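You operate a simulated robot arm through the tools that you are given. There is no shell and no other tool.

You are at the controls of a simulated robot arm. One attempt, no reset.

TASK
Focus the probe, wind it out and rack the converter: green step if the core is full, else yellow.
Fine: turn the lamp off.

It is judged by the outcome, as a careful person would: the job done as asked, and still so three seconds after it is handed in. It fails if anything else is knocked over, pushed out of place, dropped, spilled or broken.

THE ROBOT
A 6-joint arm with a two-finger gripper, fixed in place. Base frame: the origin is on the floor under the middle of its stand, x ahead of it, y to its left, z up. Readings come in mm, degrees, newtons and seconds.
With the tool pointing down near the work surface it reaches from about 140 to 680 mm from the base axis. Its first joint turns from -66.0 to 66.0 degrees. Payload 2.45 kg.
Tool frame: the origin (TCP) lies between the finger pads and is the grasp point; the fingertips stand 30 mm ahead of it; z points along the fingers, y is the line along which they close. The gripper opens to 106 mm; its body begins 79 mm behind the TCP.
Orientation is that of the tool frame in the base frame, as a unit quaternion [x, y, z, w]. With the fingers straight down and closing along the base's y, the tool's x points along the base's -x, its y along +y and its z along -z.

THE INTERFACE
- The arm moves only by the tool arm_command. Its argument "motion" is a list of rows, each a list of 6 numbers: the shift along the base's x, y, z in mm, then the turn, a rotation vector about the base's x, y, z in degrees. In form: [[dx, dy, dz, rx, ry, rz], ...]. A call has 1 to 20 rows; each row is the pose to reach, as a shift and turn from the pose commanded when the call began. "fingers" is the closure, from 0 (fully open) to 1 (shut), set as the call begins (left out, the last holds). Each row takes 0.2 s and may step no farther than 50 mm and 8.6 degrees from the row before; otherwise, or with a gripper value out of range, the whole call is refused. A pose out of reach is approached as far as the arm can. The call stops where the force on the tool passes 50 N (or 10 N more than at its start, if that is more) or the arm is blocked; 0.2 s more then pass. The fingers move at their own pace (about 153 mm/s each) and stop on an object; they squeeze with about 30 N. The grip force told is the motor's: it shows also when the fingers shut on nothing. Time passes only in rows, and 0.2 s behind the last, so rows that repeat a pose let the fingers close. It gives the time, the measured TCP pose, the force on the tool (base axes), the opening and the grip force at its end, in the units of the frame above (readings bear some noise), with the torque about the TCP (base axes, N m) and any sound that the robot's microphone picked up.
- Cameras (640 x 400 px; columns grow to the right, rows downward): "scene" is fixed at [82.4, 449.3, 1409.3]; the picture's right is [-0.49, -0.87, 0.00], its down [-0.52, 0.29, -0.80] and it looks along [0.70, -0.40, -0.60] (base axes); focal length 214 px, centre (320, 200). "wrist" rides on the gripper at [76, -2, -106] in the tool frame; the picture's right is [0.02, 1.00, 0.00], its down [-0.78, 0.02, -0.62] and it looks along [-0.62, 0.01, 0.78] (tool axes); focal length 247 px, centre (320, 200). There is no depth. A picture from a camera that has moved, and an enlarged one, comes with that camera's place and axes in the base frame and with its lens. The place of the scene camera against the robot may be out by one fixed shift of up to 25 mm in any direction.
- capture(camera): a new picture of that camera. It takes no simulated time.
- enlarge(camera, box): a new picture of the part [left, top, right, bottom] of that camera's present view, enlarged. It takes no simulated time.
- finish_job(): hands the job in; it is judged then, once.

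Nothing tells you positions but the pictures and the camera data. Unless the task says otherwise, let go and move clear before handing in.

The tools are called after "Call:" as a command line: name --pt "numbers of a row" for each row, then --argument value for the rest, lists and objects as JSON in quotes. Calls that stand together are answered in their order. arm_command: Moves the arm, as the interface text tells. Its arguments: {"type":"object","properties":{"motion":{"type":"array","items":{"type":"array","items":{"type":"number"}}},"fingers":{"type":"number"}},"required":["motion"]} The other tools are called the same way: capture (camera) takes a picture; enlarge (camera, box) takes an enlarged picture of a part of a camera's view; finish_job () hands the job in.

At the start:

```text
time_s: 0.0
ee_pos: [388.0, 106.0, 1309.0]
ee_rot: [-0.002, 1.0, 0.0, 0.002]
contact_force: [-0.4, 0.3, -0.1]
torque: [0.03, -0.01, -0.02]
opening: 105.9
finger_force: 0.0
```

scene: 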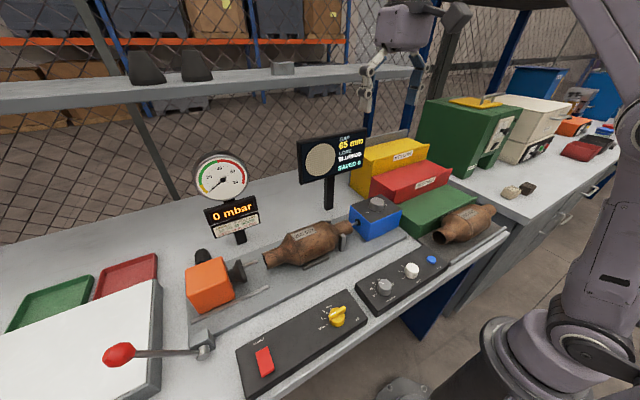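
wrist: 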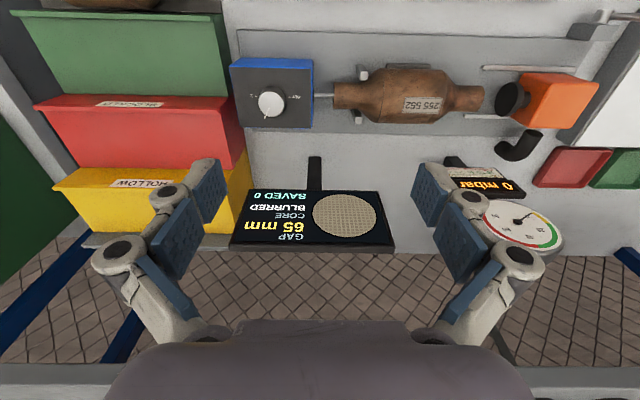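

I see a bench with a catalytic converter on a cradle, a blue probe box, a display reading GAP 65 mm, CORE BLURRED, SAVED 0, control panels with knobs and a lever, and green, red and yellow steps. I'll enlarge the parts before moving anything.

Call:
enlarge --camera "scene" --box '[230, 240, 470, 390]'

Call:
enlarge --camera "scene" --box '[170, 120, 410, 270]'

Call:
enlarge --camera "scene" --box '[340, 120, 520, 250]'

Call:
enlarge --camera "scene" --box '[0, 240, 240, 390]'

Call:
enlarge --camera "wrist" --box '[220, 30, 620, 260]'

Call:
enlarge --camera "wrist" --box '[0, 0, 260, 260]'

```text
2.67 times, centred on (350, 315) of scene
camera zoom: at [82.4, 449.3, 1409.3], right [-0.49, -0.87, 0.0], down [-0.52, 0.29, -0.8], along [0.7, -0.4, -0.6], focal length 572 px, centre (240, -107)
```

zoom: 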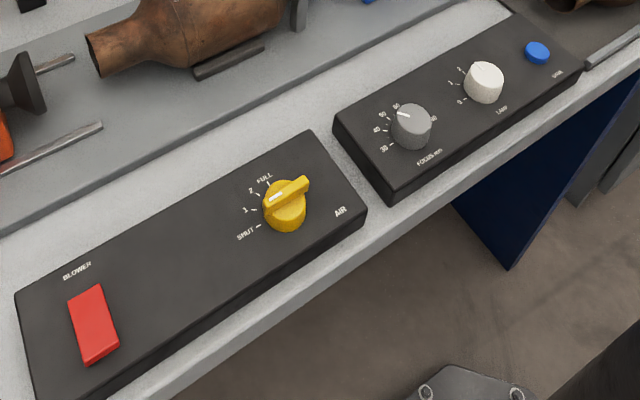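

```text
2.67 times, centred on (290, 195) of scene
camera zoom: at [82.4, 449.3, 1409.3], right [-0.49, -0.87, 0.0], down [-0.52, 0.29, -0.8], along [0.7, -0.4, -0.6], focal length 572 px, centre (400, 213)
```

zoom: 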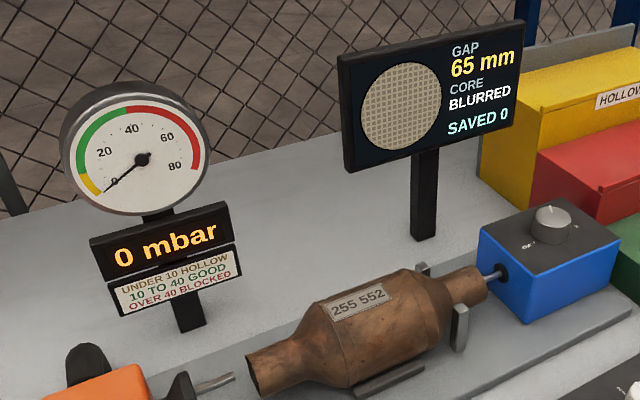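

```text
3.08 times, centred on (430, 185) of scene
camera zoom: at [82.4, 449.3, 1409.3], right [-0.49, -0.87, 0.0], down [-0.52, 0.29, -0.8], along [0.7, -0.4, -0.6], focal length 660 px, centre (-18, 246)
```

zoom: 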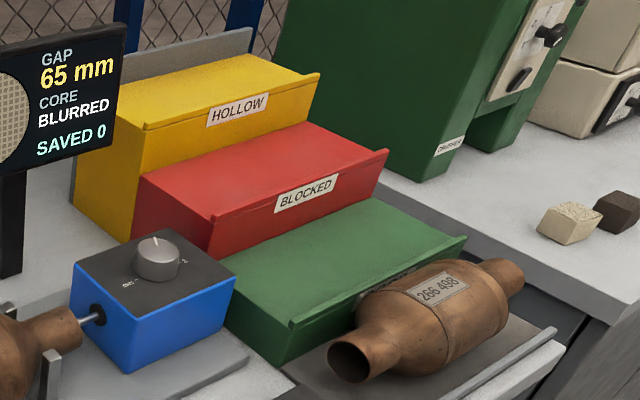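

```text
2.67 times, centred on (120, 315) of scene
camera zoom: at [82.4, 449.3, 1409.3], right [-0.49, -0.87, 0.0], down [-0.52, 0.29, -0.8], along [0.7, -0.4, -0.6], focal length 572 px, centre (853, -107)
```

zoom: 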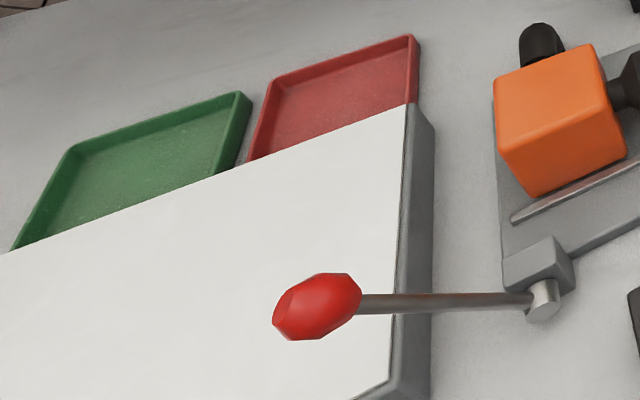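

```text
1.60 times, centred on (420, 145) of wrist
camera zoom: at [310.4, 103.1, 1417.3], right [-0.02, 1.0, 0.0], down [0.78, 0.02, 0.62], along [0.62, 0.02, -0.78], focal length 395 px, centre (160, 288)
```

zoom: 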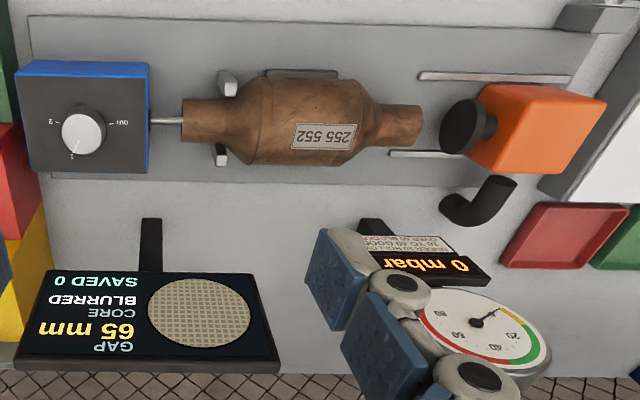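

```text
1.54 times, centred on (130, 130) of wrist
camera zoom: at [310.4, 103.1, 1417.3], right [-0.02, 1.0, 0.0], down [0.78, 0.02, 0.62], along [0.62, 0.02, -0.78], focal length 380 px, centre (612, 308)
```

zoom: 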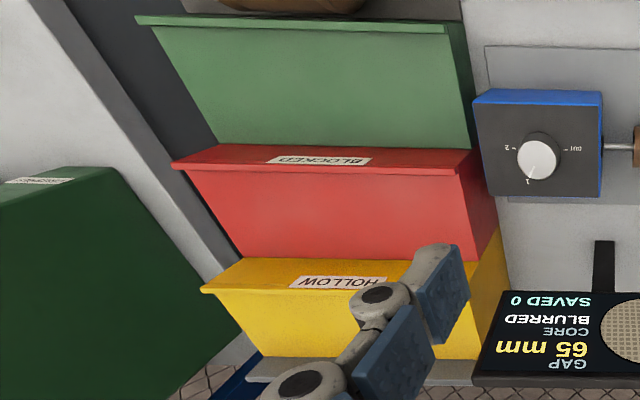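

The controls on the front edge aren't in the wrist view. I'll pull back towards the base at this same height so the wrist camera sees the panels and gives me a second view to triangulate from.

Call:
arm_command --pt "-40 0 0 0 0 0" --pt "-80 0 0 0 0 0" --pt "-110 0 0 0 0 0" --pt "-110 0 0 0 0 0"

Call:
capture --camera "wrist"

```text
time_s: 1.0
ee_pos: [277.4, 105.0, 1306.6]
ee_rot: [0.0, 1.0, 0.0, 0.002]
contact_force: [-0.3, 0.0, 0.1]
torque: [0.0, -0.01, 0.01]
opening: 106.1
finger_force: 0.1
```

```text
taken
camera wrist: at [199.5, 101.8, 1415.1], right [-0.02, 1.0, 0.0], down [0.78, 0.02, 0.62], along [0.62, 0.02, -0.78], focal length 247 px, centre (320, 200)
```

wrist: 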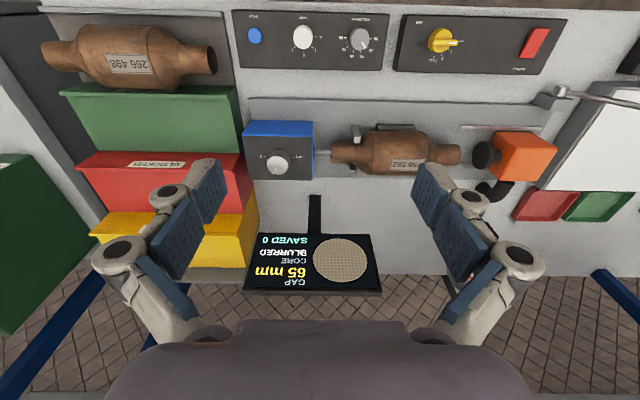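

The panels are now in view: blue button, white lamp knob and grey focus knob, with the yellow air knob and red blower switch on the other panel. I'll enlarge these to read their scales.

Call:
enlarge --camera "wrist" --box '[225, 0, 405, 80]'

Call:
enlarge --camera "wrist" --box '[230, 90, 480, 190]'

Call:
enlarge --camera "wrist" --box '[30, 0, 260, 220]'

Call:
enlarge --camera "wrist" --box '[240, 220, 400, 310]'

```text
3.56 times, centred on (315, 40) of wrist
camera zoom: at [199.5, 101.8, 1415.1], right [-0.02, 1.0, 0.0], down [0.78, 0.02, 0.62], along [0.62, 0.02, -0.78], focal length 878 px, centre (338, 769)
```

zoom: 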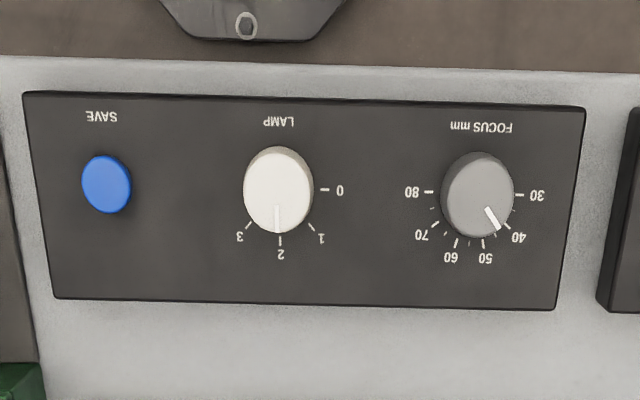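

```text
2.56 times, centred on (355, 140) of wrist
camera zoom: at [199.5, 101.8, 1415.1], right [-0.02, 1.0, 0.0], down [0.78, 0.02, 0.62], along [0.62, 0.02, -0.78], focal length 632 px, centre (230, 354)
```

zoom: 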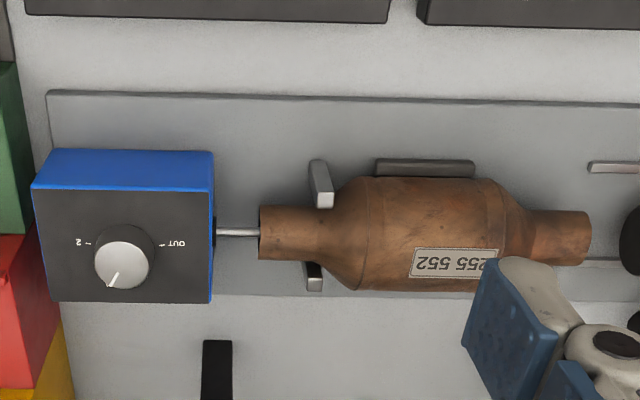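

```text
1.82 times, centred on (145, 110) of wrist
camera zoom: at [199.5, 101.8, 1415.1], right [-0.02, 1.0, 0.0], down [0.78, 0.02, 0.62], along [0.62, 0.02, -0.78], focal length 449 px, centre (638, 364)
```

zoom: 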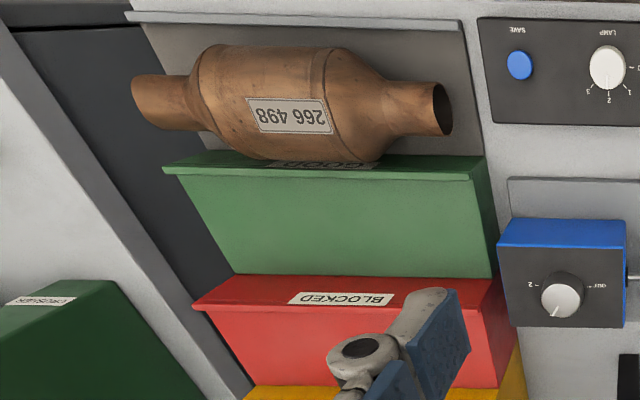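

```text
4.00 times, centred on (320, 265) of wrist
camera zoom: at [199.5, 101.8, 1415.1], right [-0.02, 1.0, 0.0], down [0.78, 0.02, 0.62], along [0.62, 0.02, -0.78], focal length 988 px, centre (320, -60)
```

zoom: 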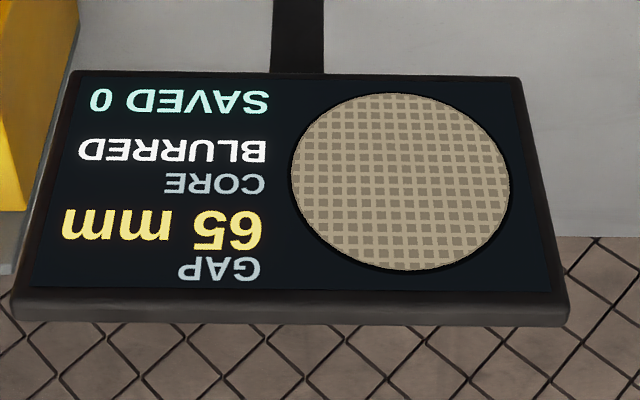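

The focus knob reads about 42 mm on a 30–80 dial, so it has to turn clockwise to 65 to match the gap. The lamp knob is at 2 (0–3), and the probe winder has OUT, 1 and 2. I'll lower over the panel for a closer view and more exact positions.

Call:
arm_command --pt "-10 8 -45 0 0 0" --pt "-20 16 -90 0 0 0" --pt "-30 25 -135 0 0 0" --pt "-34 25 -170 0 0 0" --pt "-34 25 -170 0 0 0"

Call:
capture --camera "wrist"

Call:
capture --camera "scene"

```text
time_s: 2.2
ee_pos: [244.9, 131.1, 1137.2]
ee_rot: [0.0, 1.0, 0.001, 0.001]
contact_force: [0.0, -0.4, -0.3]
torque: [0.02, 0.01, 0.01]
opening: 105.8
finger_force: 0.0
```

```text
taken
camera wrist: at [166.0, 127.5, 1245.1], right [-0.02, 1.0, 0.0], down [0.78, 0.02, 0.62], along [0.62, 0.02, -0.78], focal length 247 px, centre (320, 200)
```

wrist: 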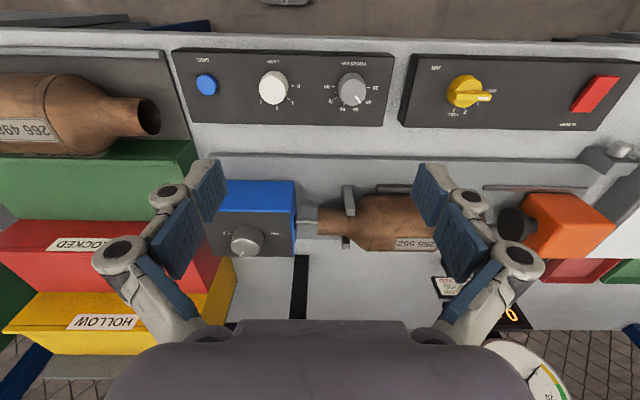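

```text
taken
```

scene: 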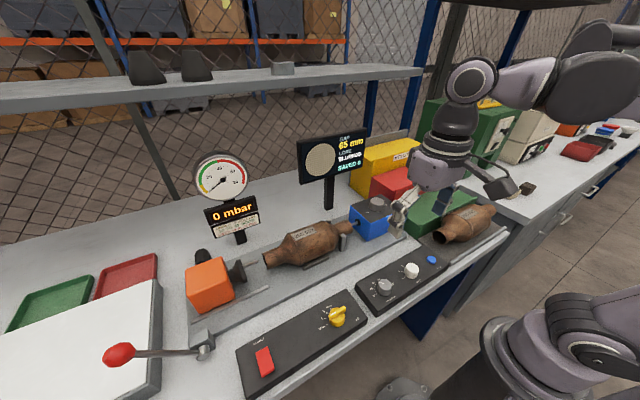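

From two wrist views I put the focus knob top at about (245, 170, 928). I'll move above it at a safe height and look closer.

Call:
arm_command --pt "0 20 -45 0 0 0" --pt "0 39 -90 0 0 0" --pt "0 39 -115 0 0 0" --pt "0 39 -115 0 0 0" --fingers 0.4

Call:
capture --camera "wrist"

Call:
enlarge --camera "wrist" --box '[200, 60, 440, 210]'

```text
time_s: 3.2
ee_pos: [243.2, 168.6, 1022.3]
ee_rot: [0.0, 1.0, 0.0, 0.001]
contact_force: [0.0, 0.9, -0.3]
torque: [-0.03, 0.01, 0.0]
opening: 63.8
finger_force: 0.1
```

```text
taken
camera wrist: at [165.0, 166.2, 1131.2], right [-0.02, 1.0, 0.0], down [0.78, 0.02, 0.62], along [0.62, 0.02, -0.78], focal length 247 px, centre (320, 200)
```

wrist: 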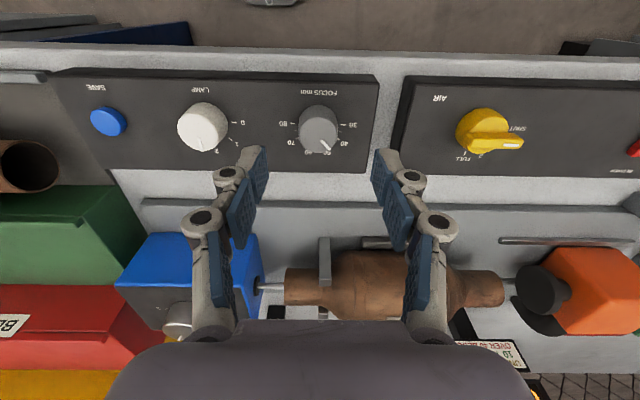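

```text
2.67 times, centred on (320, 135) of wrist
camera zoom: at [165.0, 166.2, 1131.2], right [-0.02, 1.0, 0.0], down [0.78, 0.02, 0.62], along [0.62, 0.02, -0.78], focal length 659 px, centre (320, 373)
```

zoom: 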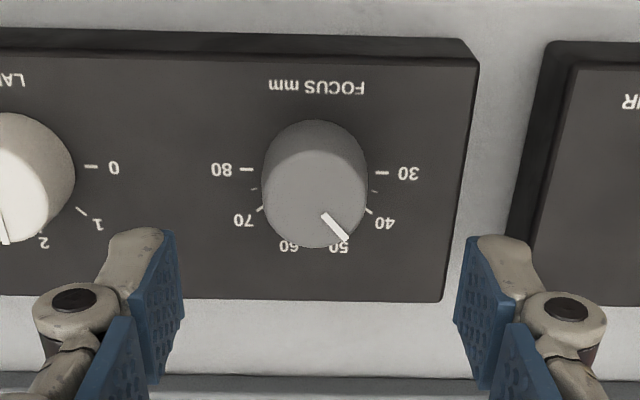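

The knob top sits near (243, 167, 957) with the panel surface near z 932, and the pointer is at about 44. I'll turn the gripper +36° beforehand so the 75° clockwise turn stays centred, then check alignment again.

Call:
arm_command --pt "0 -1 0 0 0 8" --pt "0 -2 0 0 0 16" --pt "0 -2 -10 0 0 24" --pt "0 -2 -20 0 0 32" --pt "0 -2 -20 0 0 38" --pt "0 -2 -20 0 0 38"

Call:
capture --camera "wrist"

Call:
enlarge --camera "wrist" --box '[200, 60, 440, 210]'

```text
time_s: 4.6
ee_pos: [244.2, 168.0, 1004.7]
ee_rot: [-0.327, 0.945, 0.002, 0.002]
contact_force: [0.6, 0.0, -0.3]
torque: [0.0, -0.01, 0.0]
opening: 63.6
finger_force: 0.0
```

```text
taken
camera wrist: at [184.2, 117.7, 1112.0], right [-0.64, 0.77, 0.0], down [0.6, 0.5, 0.62], along [0.48, 0.4, -0.78], focal length 247 px, centre (320, 200)
```

wrist: 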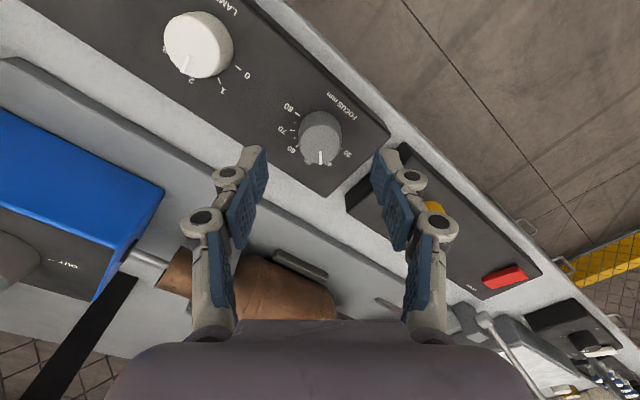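

```text
2.67 times, centred on (320, 135) of wrist
camera zoom: at [184.2, 117.7, 1112.0], right [-0.64, 0.77, 0.0], down [0.6, 0.5, 0.62], along [0.48, 0.4, -0.78], focal length 659 px, centre (320, 373)
```

zoom: 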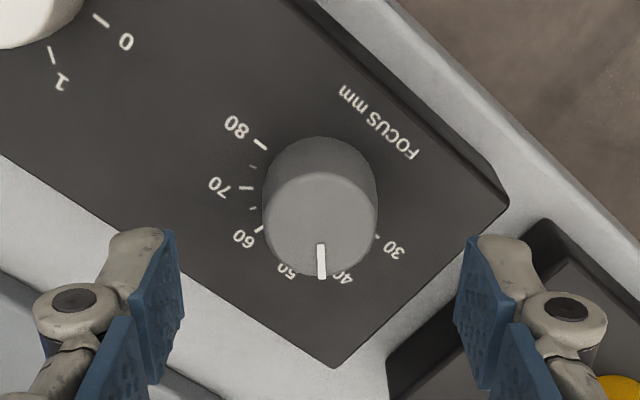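

The pointer reads about 43.7, so it needs roughly 77° clockwise to reach 65. The tool axis sits within about 1 mm of the knob axis, so I'll descend until the fingertips straddle the knob just above the panel.

Call:
arm_command --pt "0 0 -12 0 0 0" --pt "0 0 -22 0 0 0" --pt "0 0 -29 0 0 0" --pt "0 0 -34 0 0 0" --pt "0 0 -34 0 0 0"

Call:
capture --camera "wrist"

Call:
enlarge --camera "scene" --box '[340, 230, 460, 310]'

```text
time_s: 5.8
ee_pos: [245.2, 167.3, 970.4]
ee_rot: [-0.327, 0.945, 0.001, 0.002]
contact_force: [-0.7, -1.0, 0.0]
torque: [-0.02, -0.02, -0.02]
opening: 63.4
finger_force: 0.1
```

```text
taken
camera wrist: at [183.5, 117.8, 1078.4], right [-0.63, 0.77, 0.0], down [0.61, 0.49, 0.62], along [0.48, 0.4, -0.78], focal length 247 px, centre (320, 200)
```

wrist: 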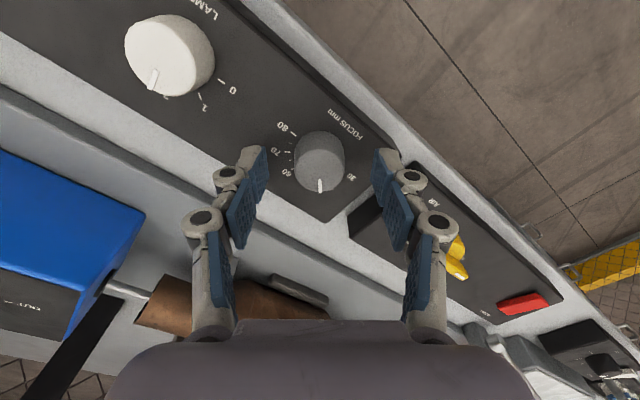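

```text
5.00 times, centred on (400, 270) of scene
camera zoom: at [82.4, 449.3, 1409.3], right [-0.49, -0.87, 0.0], down [-0.52, 0.29, -0.8], along [0.7, -0.4, -0.6], focal length 1072 px, centre (-80, -150)
```

zoom: 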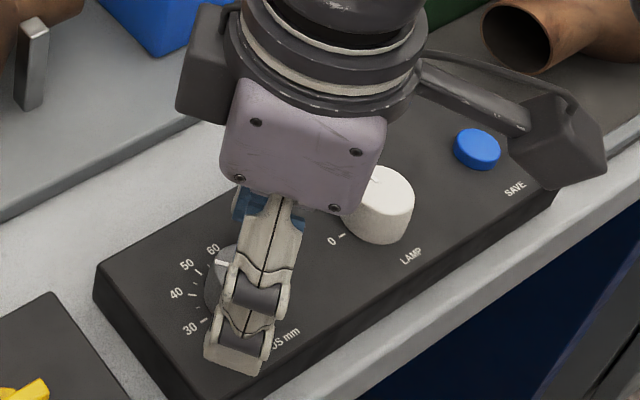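

The fingertips straddle the knob, with the panel about 6 mm below them. I'll go 3 mm lower and close on the knob.

Call:
arm_command --pt "0 0 -3 0 0 0" --pt "0 0 -3 0 0 0"

Call:
arm_command --pt "0 0 0 0 0 0" --pt "0 0 0 0 0 0" --pt "0 0 0 0 0 0" --fingers 1

Call:
capture --camera "wrist"

```text
time_s: 6.4
ee_pos: [243.2, 168.8, 967.3]
ee_rot: [-0.328, 0.945, 0.002, 0.001]
contact_force: [-0.1, 0.0, -0.5]
torque: [0.04, 0.01, 0.0]
opening: 63.6
finger_force: 0.1
```

```text
time_s: 7.2
ee_pos: [244.2, 168.2, 966.8]
ee_rot: [-0.326, 0.945, 0.0, 0.002]
contact_force: [3.6, -5.2, 11.3]
torque: [-0.42, 0.06, -0.02]
opening: 29.9
finger_force: 45.2
```

```text
taken
camera wrist: at [183.9, 117.9, 1075.9], right [-0.63, 0.77, 0.0], down [0.61, 0.49, 0.62], along [0.48, 0.4, -0.78], focal length 247 px, centre (320, 200)
```

wrist: 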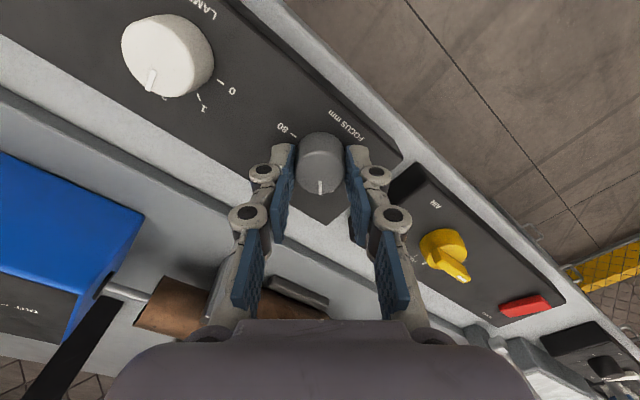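

The grip holds at 29.9 mm. I'll turn clockwise 77° in small steps.

Call:
arm_command --pt "0 0 0 0 0 -7.7" --pt "0 0 0 0 0 -15.4" --pt "0 0 0 0 0 -23.1" --pt "0 0 0 0 0 -30.8" --pt "0 0 0 0 0 -38.5" --pt "0 0 0 0 0 -46.2" --pt "0 0 0 0 0 -53.9" --pt "0 0 0 0 0 -61.6" --pt "0 0 0 0 0 -69.3" --pt "0 0 0 0 0 -77" --pt "0 0 0 0 0 -77"

Call:
capture --camera "wrist"

Call:
capture --camera "scene"

Call:
enlarge --camera "scene" --box '[290, 120, 380, 190]'

```text
time_s: 9.6
ee_pos: [244.9, 168.8, 966.9]
ee_rot: [0.335, 0.942, 0.001, 0.001]
contact_force: [-2.5, -4.6, 37.4]
torque: [-0.25, 0.0, 0.0]
opening: 30.1
finger_force: 45.1
```

```text
taken
camera wrist: at [182.5, 213.6, 1075.8], right [0.61, 0.79, 0.0], down [0.62, -0.48, 0.62], along [0.49, -0.38, -0.78], focal length 247 px, centre (320, 200)
```

wrist: 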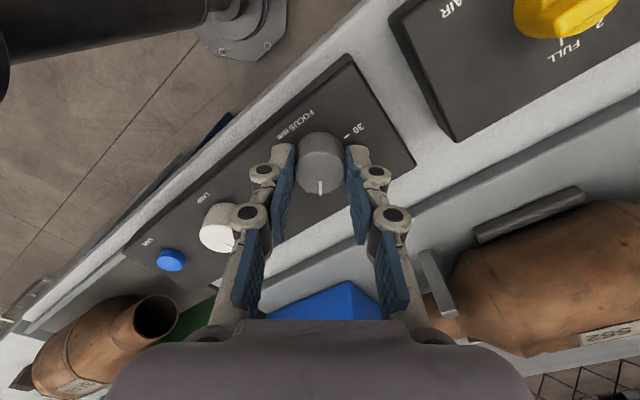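

```text
taken
```

scene: 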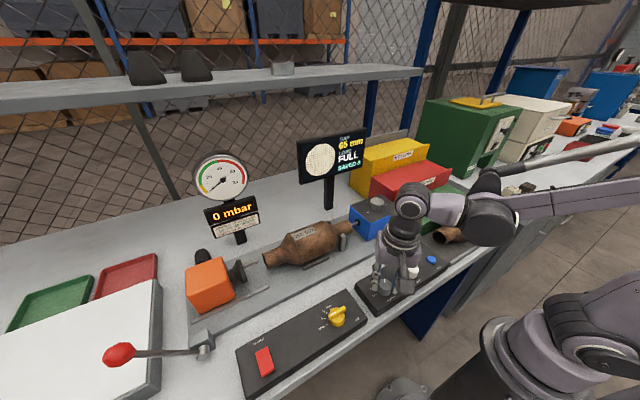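

```text
5.71 times, centred on (335, 155) of scene
camera zoom: at [82.0, 448.9, 1409.5], right [-0.49, -0.87, 0.0], down [-0.52, 0.29, -0.8], along [0.7, -0.4, -0.6], focal length 1226 px, centre (234, 457)
```

zoom: 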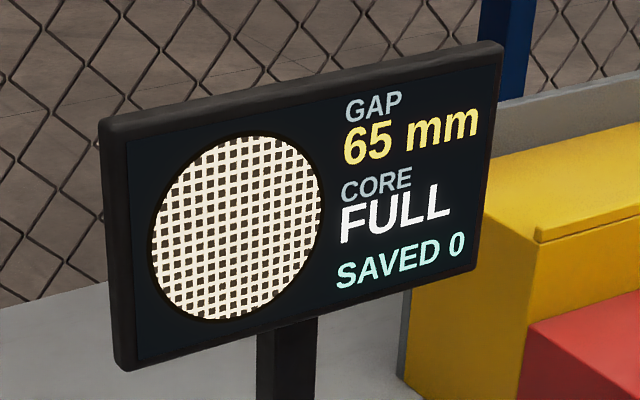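

The display now shows GAP 65 mm and CORE FULL with a crisp mesh, so the converter goes on the green step. I'll release the knob and lift clear.

Call:
arm_command --pt "0 0 0 0 0 0" --pt "0 0 0 0 0 0" --fingers 0.4

Call:
arm_command --pt "0 0 10 0 0 0" --pt "0 0 25 0 0 0" --pt "0 0 50 0 0 0" --pt "0 0 57 0 0 0"

Call:
capture --camera "wrist"

Call:
enlarge --camera "scene" --box '[290, 120, 380, 190]'

```text
time_s: 10.2
ee_pos: [245.8, 168.4, 968.1]
ee_rot: [0.333, 0.943, 0.001, 0.002]
contact_force: [-0.3, 0.4, -0.2]
torque: [-0.02, 0.0, 0.02]
opening: 63.5
finger_force: 0.1
```

```text
time_s: 11.2
ee_pos: [245.7, 168.8, 1024.0]
ee_rot: [0.333, 0.943, 0.0, 0.002]
contact_force: [-0.5, -0.2, 0.9]
torque: [0.01, -0.01, 0.0]
opening: 63.7
finger_force: 0.1
```

```text
taken
camera wrist: at [182.5, 214.7, 1132.7], right [0.61, 0.79, 0.0], down [0.62, -0.48, 0.62], along [0.49, -0.38, -0.78], focal length 247 px, centre (320, 200)
```

wrist: 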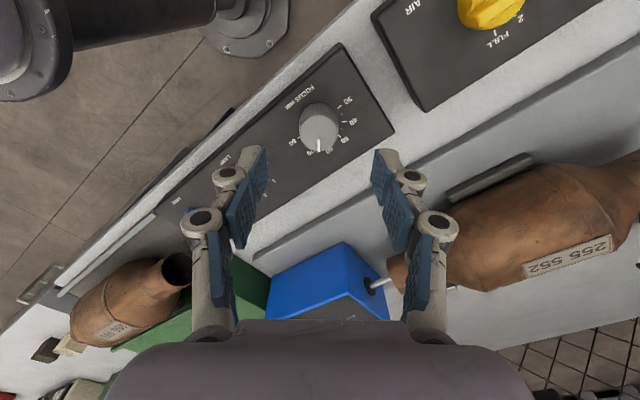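

```text
5.71 times, centred on (335, 155) of scene
camera zoom: at [82.4, 449.3, 1409.3], right [-0.49, -0.87, 0.0], down [-0.52, 0.29, -0.8], along [0.7, -0.4, -0.6], focal length 1226 px, centre (234, 457)
```

zoom: 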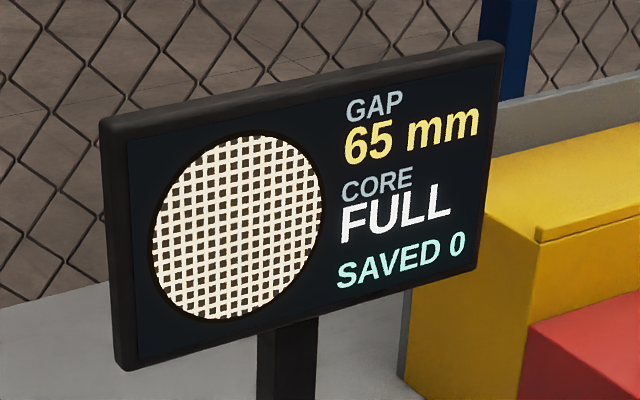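

The reading holds after release. Next is the lamp knob, at 2 now; 0 lies 90° counter-clockwise seen from above. I'll move over it with the gripper at −45° and look.

Call:
arm_command --pt "0 -40 0 0 0 -3" --pt "0 -80 0 0 0 -6" --pt "0 -87 0 0 0 -6" --pt "0 -87 0 0 0 -6"

Call:
capture --camera "wrist"

Call:
enlarge --camera "wrist" --box '[200, 60, 440, 210]'

```text
time_s: 12.2
ee_pos: [245.1, 82.8, 1024.3]
ee_rot: [0.381, 0.924, 0.001, 0.003]
contact_force: [-0.3, 0.2, -1.4]
torque: [0.0, 0.04, 0.02]
opening: 63.4
finger_force: 0.1
```

```text
taken
camera wrist: at [187.8, 133.2, 1132.1], right [0.69, 0.72, 0.0], down [0.56, -0.54, 0.62], along [0.45, -0.43, -0.78], focal length 247 px, centre (320, 200)
```

wrist: 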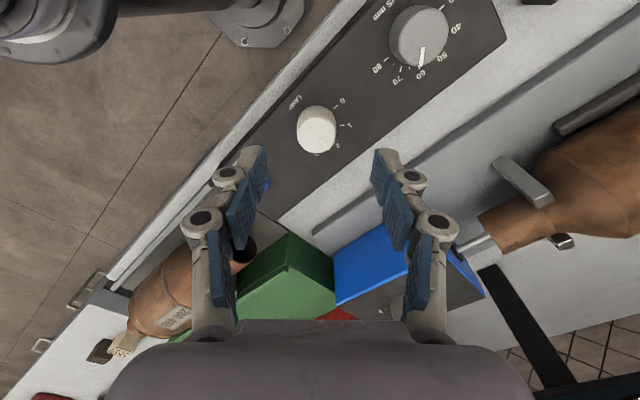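

```text
2.67 times, centred on (320, 135) of wrist
camera zoom: at [187.8, 133.2, 1132.1], right [0.69, 0.72, 0.0], down [0.56, -0.54, 0.62], along [0.45, -0.43, -0.78], focal length 659 px, centre (320, 373)
```

zoom: 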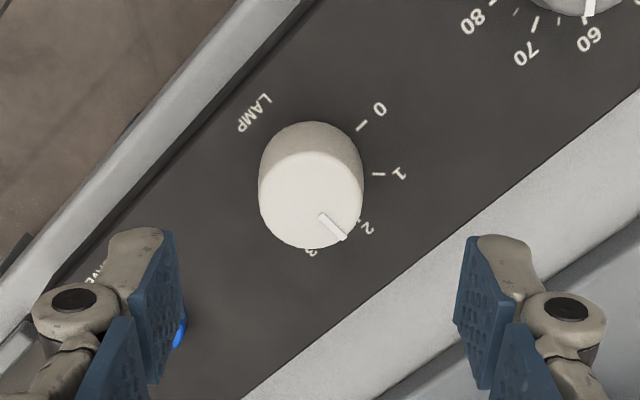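

The lamp knob centre is about 3 mm off towards the picture's left, so I'll shift by (−2, −2). Its pointer is along +x (2) and 0 is along +y. I'll descend slightly higher than last time, then grip.

Call:
arm_command --pt "-2 -2 -15 0 0 0" --pt "-2 -2 -30 0 0 0" --pt "-2 -2 -45 0 0 0" --pt "-2 -2 -53 0 0 0" --pt "-2 -2 -53 0 0 0"

Call:
capture --camera "wrist"

```text
time_s: 13.4
ee_pos: [241.2, 79.9, 970.9]
ee_rot: [0.382, 0.924, 0.001, 0.002]
contact_force: [-0.3, 0.4, 0.0]
torque: [-0.01, 0.0, 0.01]
opening: 63.5
finger_force: 0.0
```

```text
taken
camera wrist: at [185.1, 131.3, 1079.4], right [0.69, 0.72, 0.0], down [0.56, -0.54, 0.62], along [0.45, -0.43, -0.78], focal length 247 px, centre (320, 200)
```

wrist: 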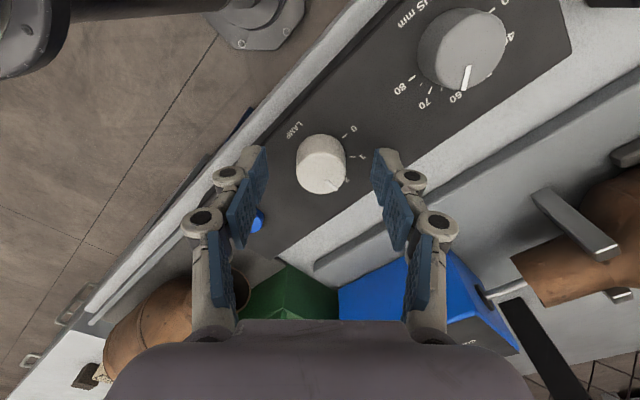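

The knob is centred between the fingers. I'll close on it and check the forces before turning.

Call:
arm_command --pt "0 0 0 0 0 0" --pt "0 0 0 0 0 0" --pt "0 0 0 0 0 0" --fingers 1

```text
time_s: 14.2
ee_pos: [243.3, 80.1, 971.6]
ee_rot: [0.382, 0.924, 0.001, 0.002]
contact_force: [4.6, 4.5, 8.7]
torque: [0.17, -0.08, 0.03]
opening: 29.6
finger_force: 44.6
```

Call:
arm_command --pt "0 0 0 0 0 8" --pt "0 0 0 0 0 16" --pt "0 0 0 0 0 24" --pt "0 0 0 0 0 32" --pt "0 0 0 0 0 40" --pt "0 0 0 0 0 48" --pt "0 0 0 0 0 56" --pt "0 0 0 0 0 64" --pt "0 0 0 0 0 72" --pt "0 0 0 0 0 80" --pt "0 0 0 0 0 86" --pt "0 0 0 0 0 90" --pt "0 0 0 0 0 90"

Call:
capture --camera "wrist"

Call:
enlarge --camera "scene" --box '[290, 120, 380, 190]'

```text
time_s: 17.0
ee_pos: [242.5, 77.9, 970.8]
ee_rot: [-0.383, 0.924, -0.002, 0.001]
contact_force: [0.5, -24.0, 15.3]
torque: [-0.51, -0.1, -0.82]
opening: 29.6
finger_force: 45.0
```

```text
taken
camera wrist: at [188.9, 20.8, 1079.4], right [-0.72, 0.69, -0.01], down [0.54, 0.57, 0.62], along [0.43, 0.45, -0.78], focal length 247 px, centre (320, 200)
```

wrist: 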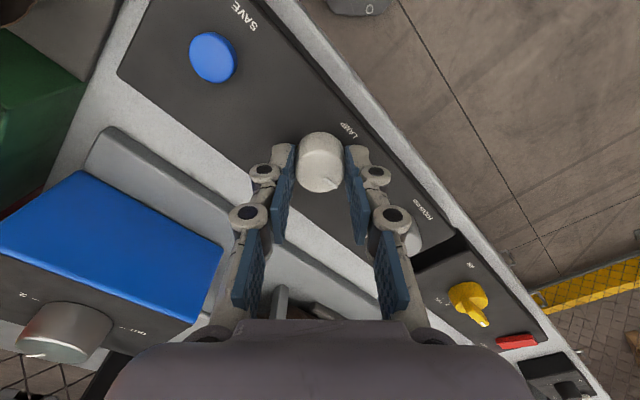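

```text
5.71 times, centred on (335, 155) of scene
camera zoom: at [82.3, 448.6, 1409.6], right [-0.49, -0.87, 0.0], down [-0.52, 0.29, -0.8], along [0.7, -0.4, -0.6], focal length 1226 px, centre (234, 457)
```

zoom: 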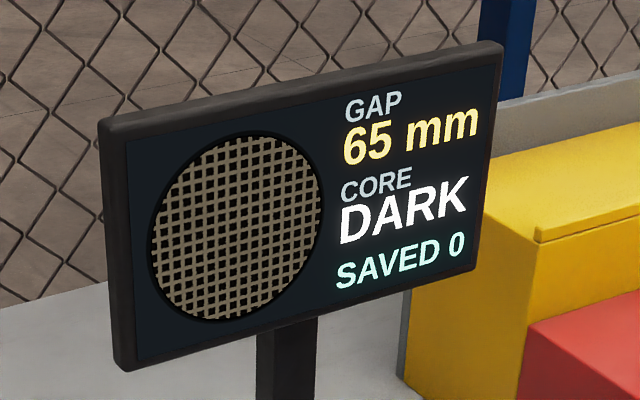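

The display now reads DARK and there is about 0.8 N·m of resisting torque, which looks like the end stop at 0. I'll release, lift and check the pointer.

Call:
arm_command --pt "0 0 0 0 0 0" --pt "0 0 0 0 0 0" --fingers 0.4

Call:
arm_command --pt "0 0 15 0 0 0" --pt "0 0 40 0 0 0" --pt "0 0 80 0 0 0" --pt "0 0 80 0 0 0"

Call:
capture --camera "wrist"

Call:
enlarge --camera "wrist" --box '[200, 60, 440, 210]'

```text
time_s: 17.6
ee_pos: [243.3, 79.5, 971.5]
ee_rot: [-0.383, 0.924, 0.002, 0.001]
contact_force: [-0.7, 0.1, -0.5]
torque: [0.0, 0.01, 0.0]
opening: 63.5
finger_force: 0.0
```

```text
time_s: 18.6
ee_pos: [242.5, 76.2, 1052.3]
ee_rot: [-0.383, 0.924, 0.001, 0.001]
contact_force: [-0.6, -0.6, -0.8]
torque: [-0.05, 0.01, 0.01]
opening: 64.0
finger_force: 0.0
```

```text
taken
camera wrist: at [188.3, 19.5, 1159.7], right [-0.72, 0.69, 0.0], down [0.54, 0.56, 0.62], along [0.43, 0.45, -0.78], focal length 247 px, centre (320, 200)
```

wrist: 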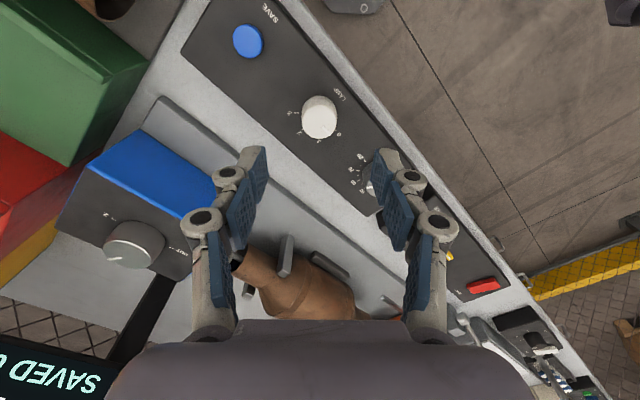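

```text
2.67 times, centred on (320, 135) of wrist
camera zoom: at [188.3, 19.5, 1159.7], right [-0.72, 0.69, 0.0], down [0.54, 0.56, 0.62], along [0.43, 0.45, -0.78], focal length 659 px, centre (320, 373)
```

zoom: 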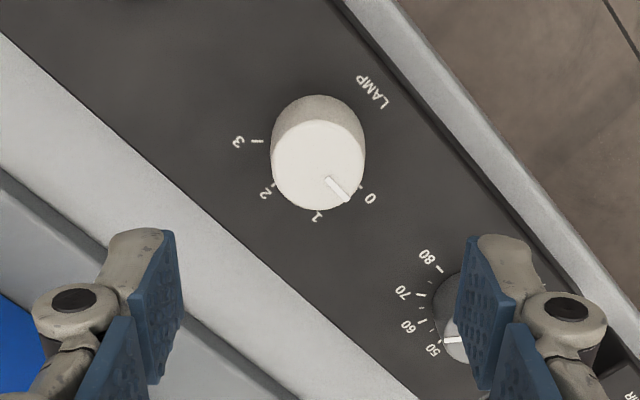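

The lamp pointer now sits at 0 and the display agrees (DARK). Next is the probe winder on the blue box, near (439, 28, 1002). I'll go above it with the gripper squared up and look closely.

Call:
arm_command --pt "0 0 30 0 0 -7.5" --pt "30 -8 45 0 0 -15" --pt "70 -18 45 0 0 -22.5" --pt "110 -28 45 0 0 -30" --pt "150 -40 45 0 0 -37.5" --pt "185 -50 45 0 0 -45" --pt "195 -51 45 0 0 -45" --pt "195 -51 45 0 0 -45"

Call:
capture --camera "wrist"

Call:
enlarge --camera "wrist" --box '[200, 60, 440, 210]'

Call:
enlarge --camera "scene" --box '[350, 230, 450, 300]'

```text
time_s: 20.4
ee_pos: [438.9, 28.0, 1095.5]
ee_rot: [0.0, 1.0, 0.001, 0.001]
contact_force: [-0.3, 0.5, 0.0]
torque: [0.0, 0.0, 0.0]
opening: 63.5
finger_force: 0.0
```

```text
taken
camera wrist: at [360.0, 24.3, 1203.5], right [-0.02, 1.0, 0.0], down [0.78, 0.02, 0.62], along [0.62, 0.01, -0.78], focal length 247 px, centre (320, 200)
```

wrist: 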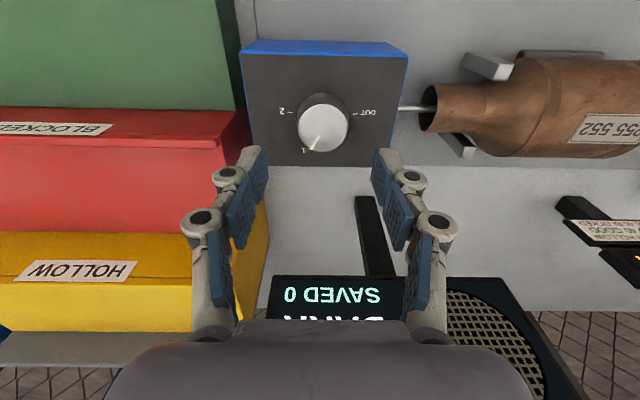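

```text
2.67 times, centred on (320, 135) of wrist
camera zoom: at [360.0, 24.3, 1203.5], right [-0.02, 1.0, 0.0], down [0.78, 0.02, 0.62], along [0.62, 0.01, -0.78], focal length 659 px, centre (320, 373)
```

zoom: 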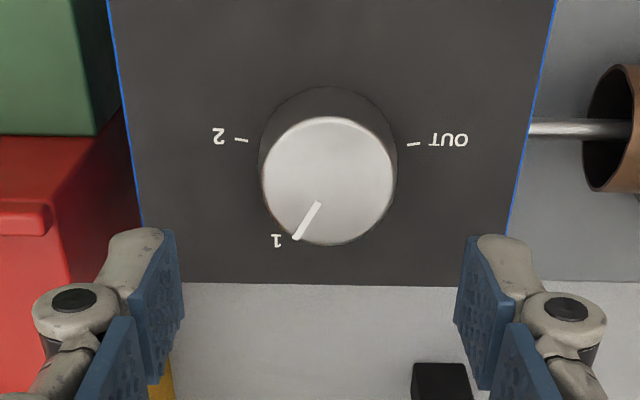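

```text
5.71 times, centred on (400, 265) of scene
camera zoom: at [82.4, 449.3, 1409.3], right [-0.49, -0.87, 0.0], down [-0.52, 0.29, -0.8], along [0.7, -0.4, -0.6], focal length 1226 px, centre (-137, -171)
```

zoom: 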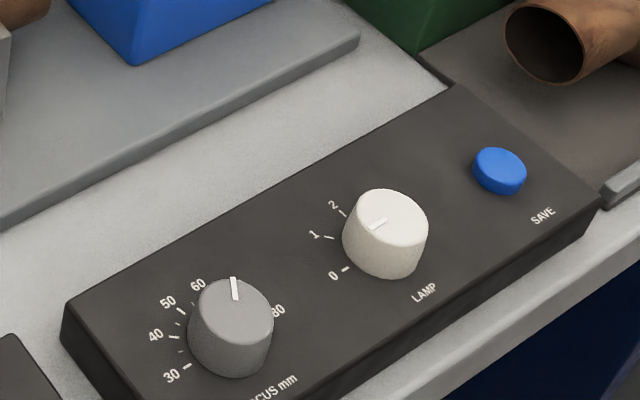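

The winder knob (about 38 mm across) points at 1, and OUT is about 118° counter-clockwise. It sits about 2 mm further in +y. I'll pre-rotate to −59°, descend to just above it and verify alignment.

Call:
arm_command --pt "0 2 0 0 0 -8" --pt "0 2 0 0 0 -16" --pt "0 2 0 0 0 -24" --pt "0 2 0 0 0 -32" --pt "0 2 -10 0 0 -40" --pt "0 2 -20 0 0 -48" --pt "0 2 -30 0 0 -56" --pt "0 2 -36 0 0 -59" --pt "0 2 -36 0 0 -59"

Call:
capture --camera "wrist"

Call:
enlarge --camera "wrist" --box '[200, 60, 440, 210]'

```text
time_s: 22.4
ee_pos: [438.0, 30.3, 1060.3]
ee_rot: [0.492, 0.87, 0.001, 0.001]
contact_force: [0.2, 0.0, 0.1]
torque: [0.09, 0.01, 0.01]
opening: 63.5
finger_force: 0.0
```

```text
taken
camera wrist: at [395.0, 93.7, 1168.1], right [0.85, 0.53, 0.0], down [0.42, -0.66, 0.62], along [0.33, -0.53, -0.78], focal length 247 px, centre (320, 200)
```

wrist: 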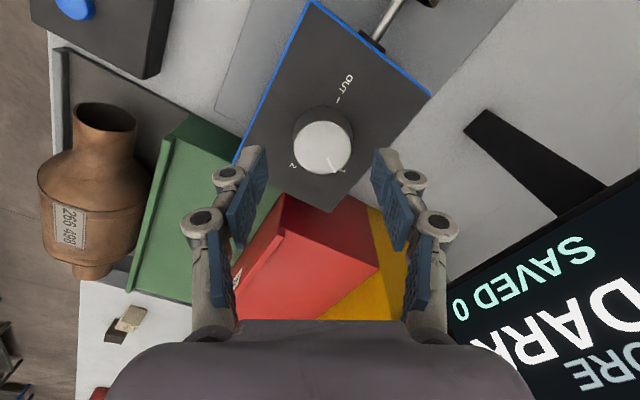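

```text
2.67 times, centred on (320, 135) of wrist
camera zoom: at [395.0, 93.7, 1168.1], right [0.85, 0.53, 0.0], down [0.42, -0.66, 0.62], along [0.33, -0.53, -0.78], focal length 659 px, centre (320, 373)
```

zoom: 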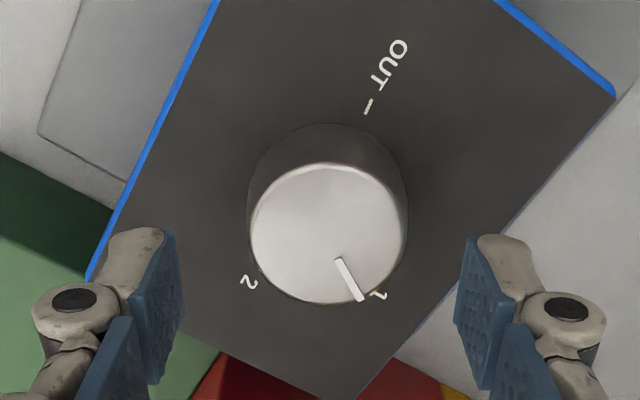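

The knob is within 1–2 mm of the tool axis, with its top near z 1014. I'll nudge (+1, +1) and descend so the fingertips straddle the upper knob, then look again.

Call:
arm_command --pt "1 1 -10 0 0 0" --pt "1 1 -20 0 0 0" --pt "1 1 -28 0 0 0" --pt "1 1 -28 0 0 0"

Call:
capture --camera "wrist"

Call:
enlarge --camera "scene" --box '[330, 160, 450, 250]'

```text
time_s: 23.4
ee_pos: [438.8, 29.7, 1031.3]
ee_rot: [0.492, 0.871, -0.001, 0.002]
contact_force: [-0.3, 0.8, 0.1]
torque: [0.02, 0.02, -0.03]
opening: 63.6
finger_force: 0.1
```

```text
taken
camera wrist: at [396.3, 94.4, 1140.0], right [0.85, 0.53, 0.0], down [0.42, -0.66, 0.62], along [0.33, -0.53, -0.78], focal length 247 px, centre (320, 200)
```

wrist: 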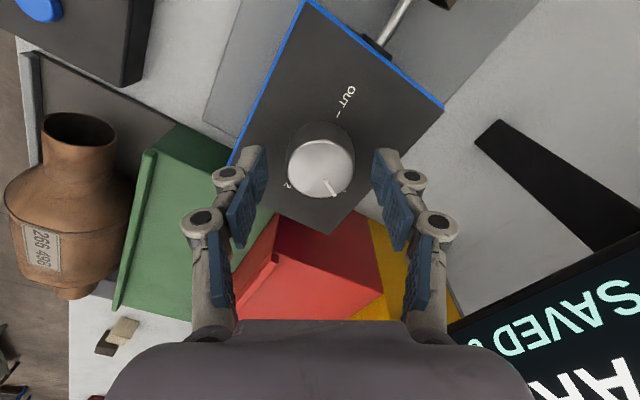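

```text
4.44 times, centred on (390, 205) of scene
camera zoom: at [82.4, 449.3, 1409.3], right [-0.49, -0.87, 0.0], down [-0.52, 0.29, -0.8], along [0.7, -0.4, -0.6], focal length 953 px, centre (9, 178)
```

zoom: 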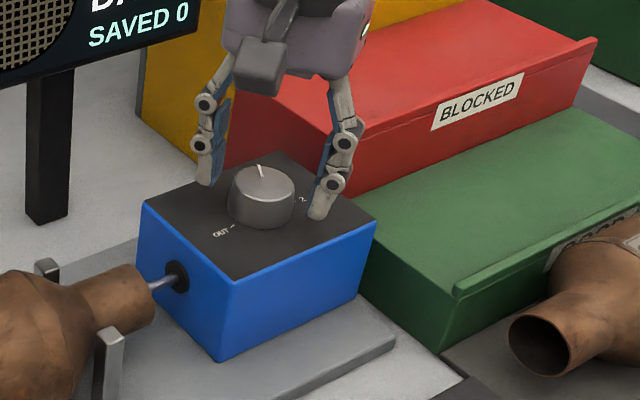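

The knob is centred with about 8 mm of overlap. I'll lower 7 mm more and grip.

Call:
arm_command --pt "0 0 -4 0 0 0" --pt "0 0 -7 0 0 0" --pt "0 0 -7 0 0 0"

Call:
arm_command --pt "0 0 0 0 0 0" --pt "0 0 0 0 0 0" --pt "0 0 0 0 0 0" --fingers 1

Call:
capture --camera "wrist"

```text
time_s: 24.2
ee_pos: [439.6, 31.1, 1025.1]
ee_rot: [0.492, 0.871, -0.001, 0.001]
contact_force: [0.0, -0.8, -0.1]
torque: [0.03, 0.0, -0.01]
opening: 63.5
finger_force: 0.1
```

```text
time_s: 25.0
ee_pos: [439.1, 30.7, 1025.1]
ee_rot: [0.492, 0.871, 0.0, 0.001]
contact_force: [3.1, -0.2, 10.0]
torque: [0.11, -0.04, 0.0]
opening: 41.6
finger_force: 45.0
```

```text
taken
camera wrist: at [396.6, 94.4, 1133.6], right [0.84, 0.53, 0.0], down [0.42, -0.66, 0.62], along [0.34, -0.53, -0.78], focal length 247 px, centre (320, 200)
```

wrist: 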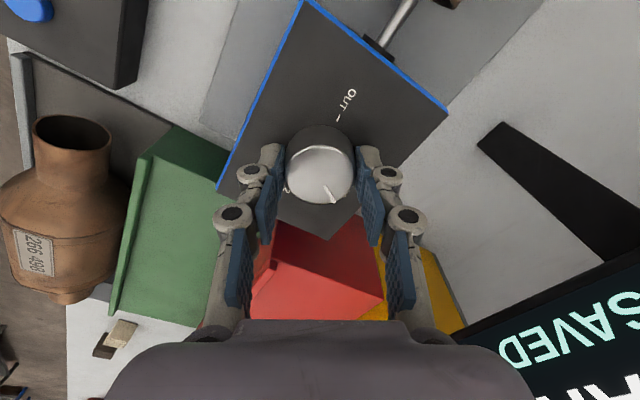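

Gripped at 41.6 mm with low side force. I'll turn counter-clockwise 118° towards OUT.

Call:
arm_command --pt "0 0 0 0 0 8" --pt "0 0 0 0 0 16" --pt "0 0 0 0 0 24" --pt "0 0 0 0 0 32" --pt "0 0 0 0 0 40" --pt "0 0 0 0 0 48" --pt "0 0 0 0 0 56" --pt "0 0 0 0 0 64" --pt "0 0 0 0 0 72" --pt "0 0 0 0 0 80" --pt "0 0 0 0 0 88" --pt "0 0 0 0 0 96" --pt "0 0 0 0 0 104" --pt "0 0 0 0 0 112" --pt "0 0 0 0 0 118" --pt "0 0 0 0 0 118"

Call:
capture --camera "wrist"

Call:
enlarge --camera "scene" --box '[290, 120, 450, 250]'

```text
time_s: 28.4
ee_pos: [438.9, 28.5, 1024.3]
ee_rot: [-0.494, 0.869, -0.002, 0.001]
contact_force: [12.6, -22.0, 9.2]
torque: [0.3, -0.72, -0.03]
opening: 41.8
finger_force: 44.9
```

```text
taken
camera wrist: at [399.7, -38.2, 1133.7], right [-0.87, 0.49, 0.0], down [0.39, 0.68, 0.62], along [0.31, 0.54, -0.78], focal length 247 px, centre (320, 200)
```

wrist: 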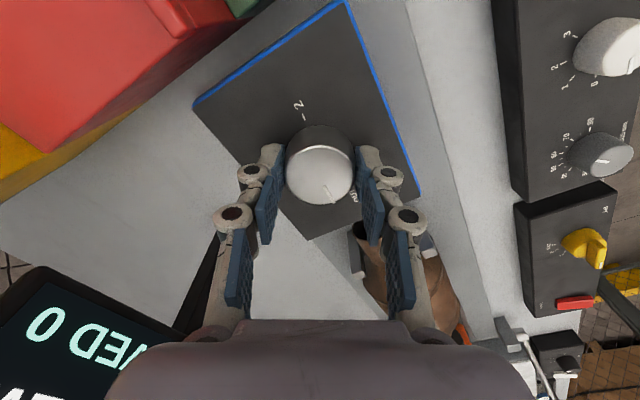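

```text
3.08 times, centred on (370, 185) of scene
camera zoom: at [82.6, 448.6, 1409.5], right [-0.49, -0.87, 0.0], down [-0.52, 0.29, -0.8], along [0.7, -0.4, -0.6], focal length 660 px, centre (166, 246)
```

zoom: 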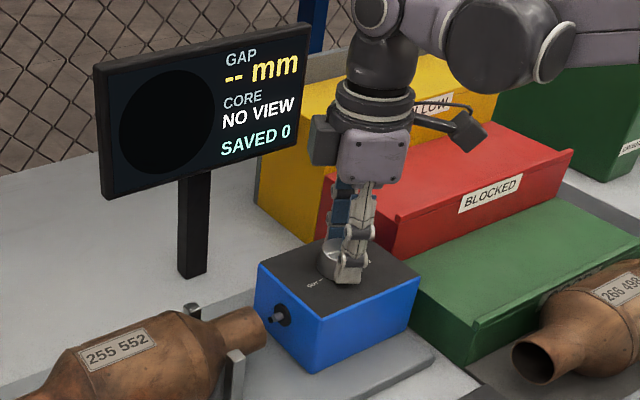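

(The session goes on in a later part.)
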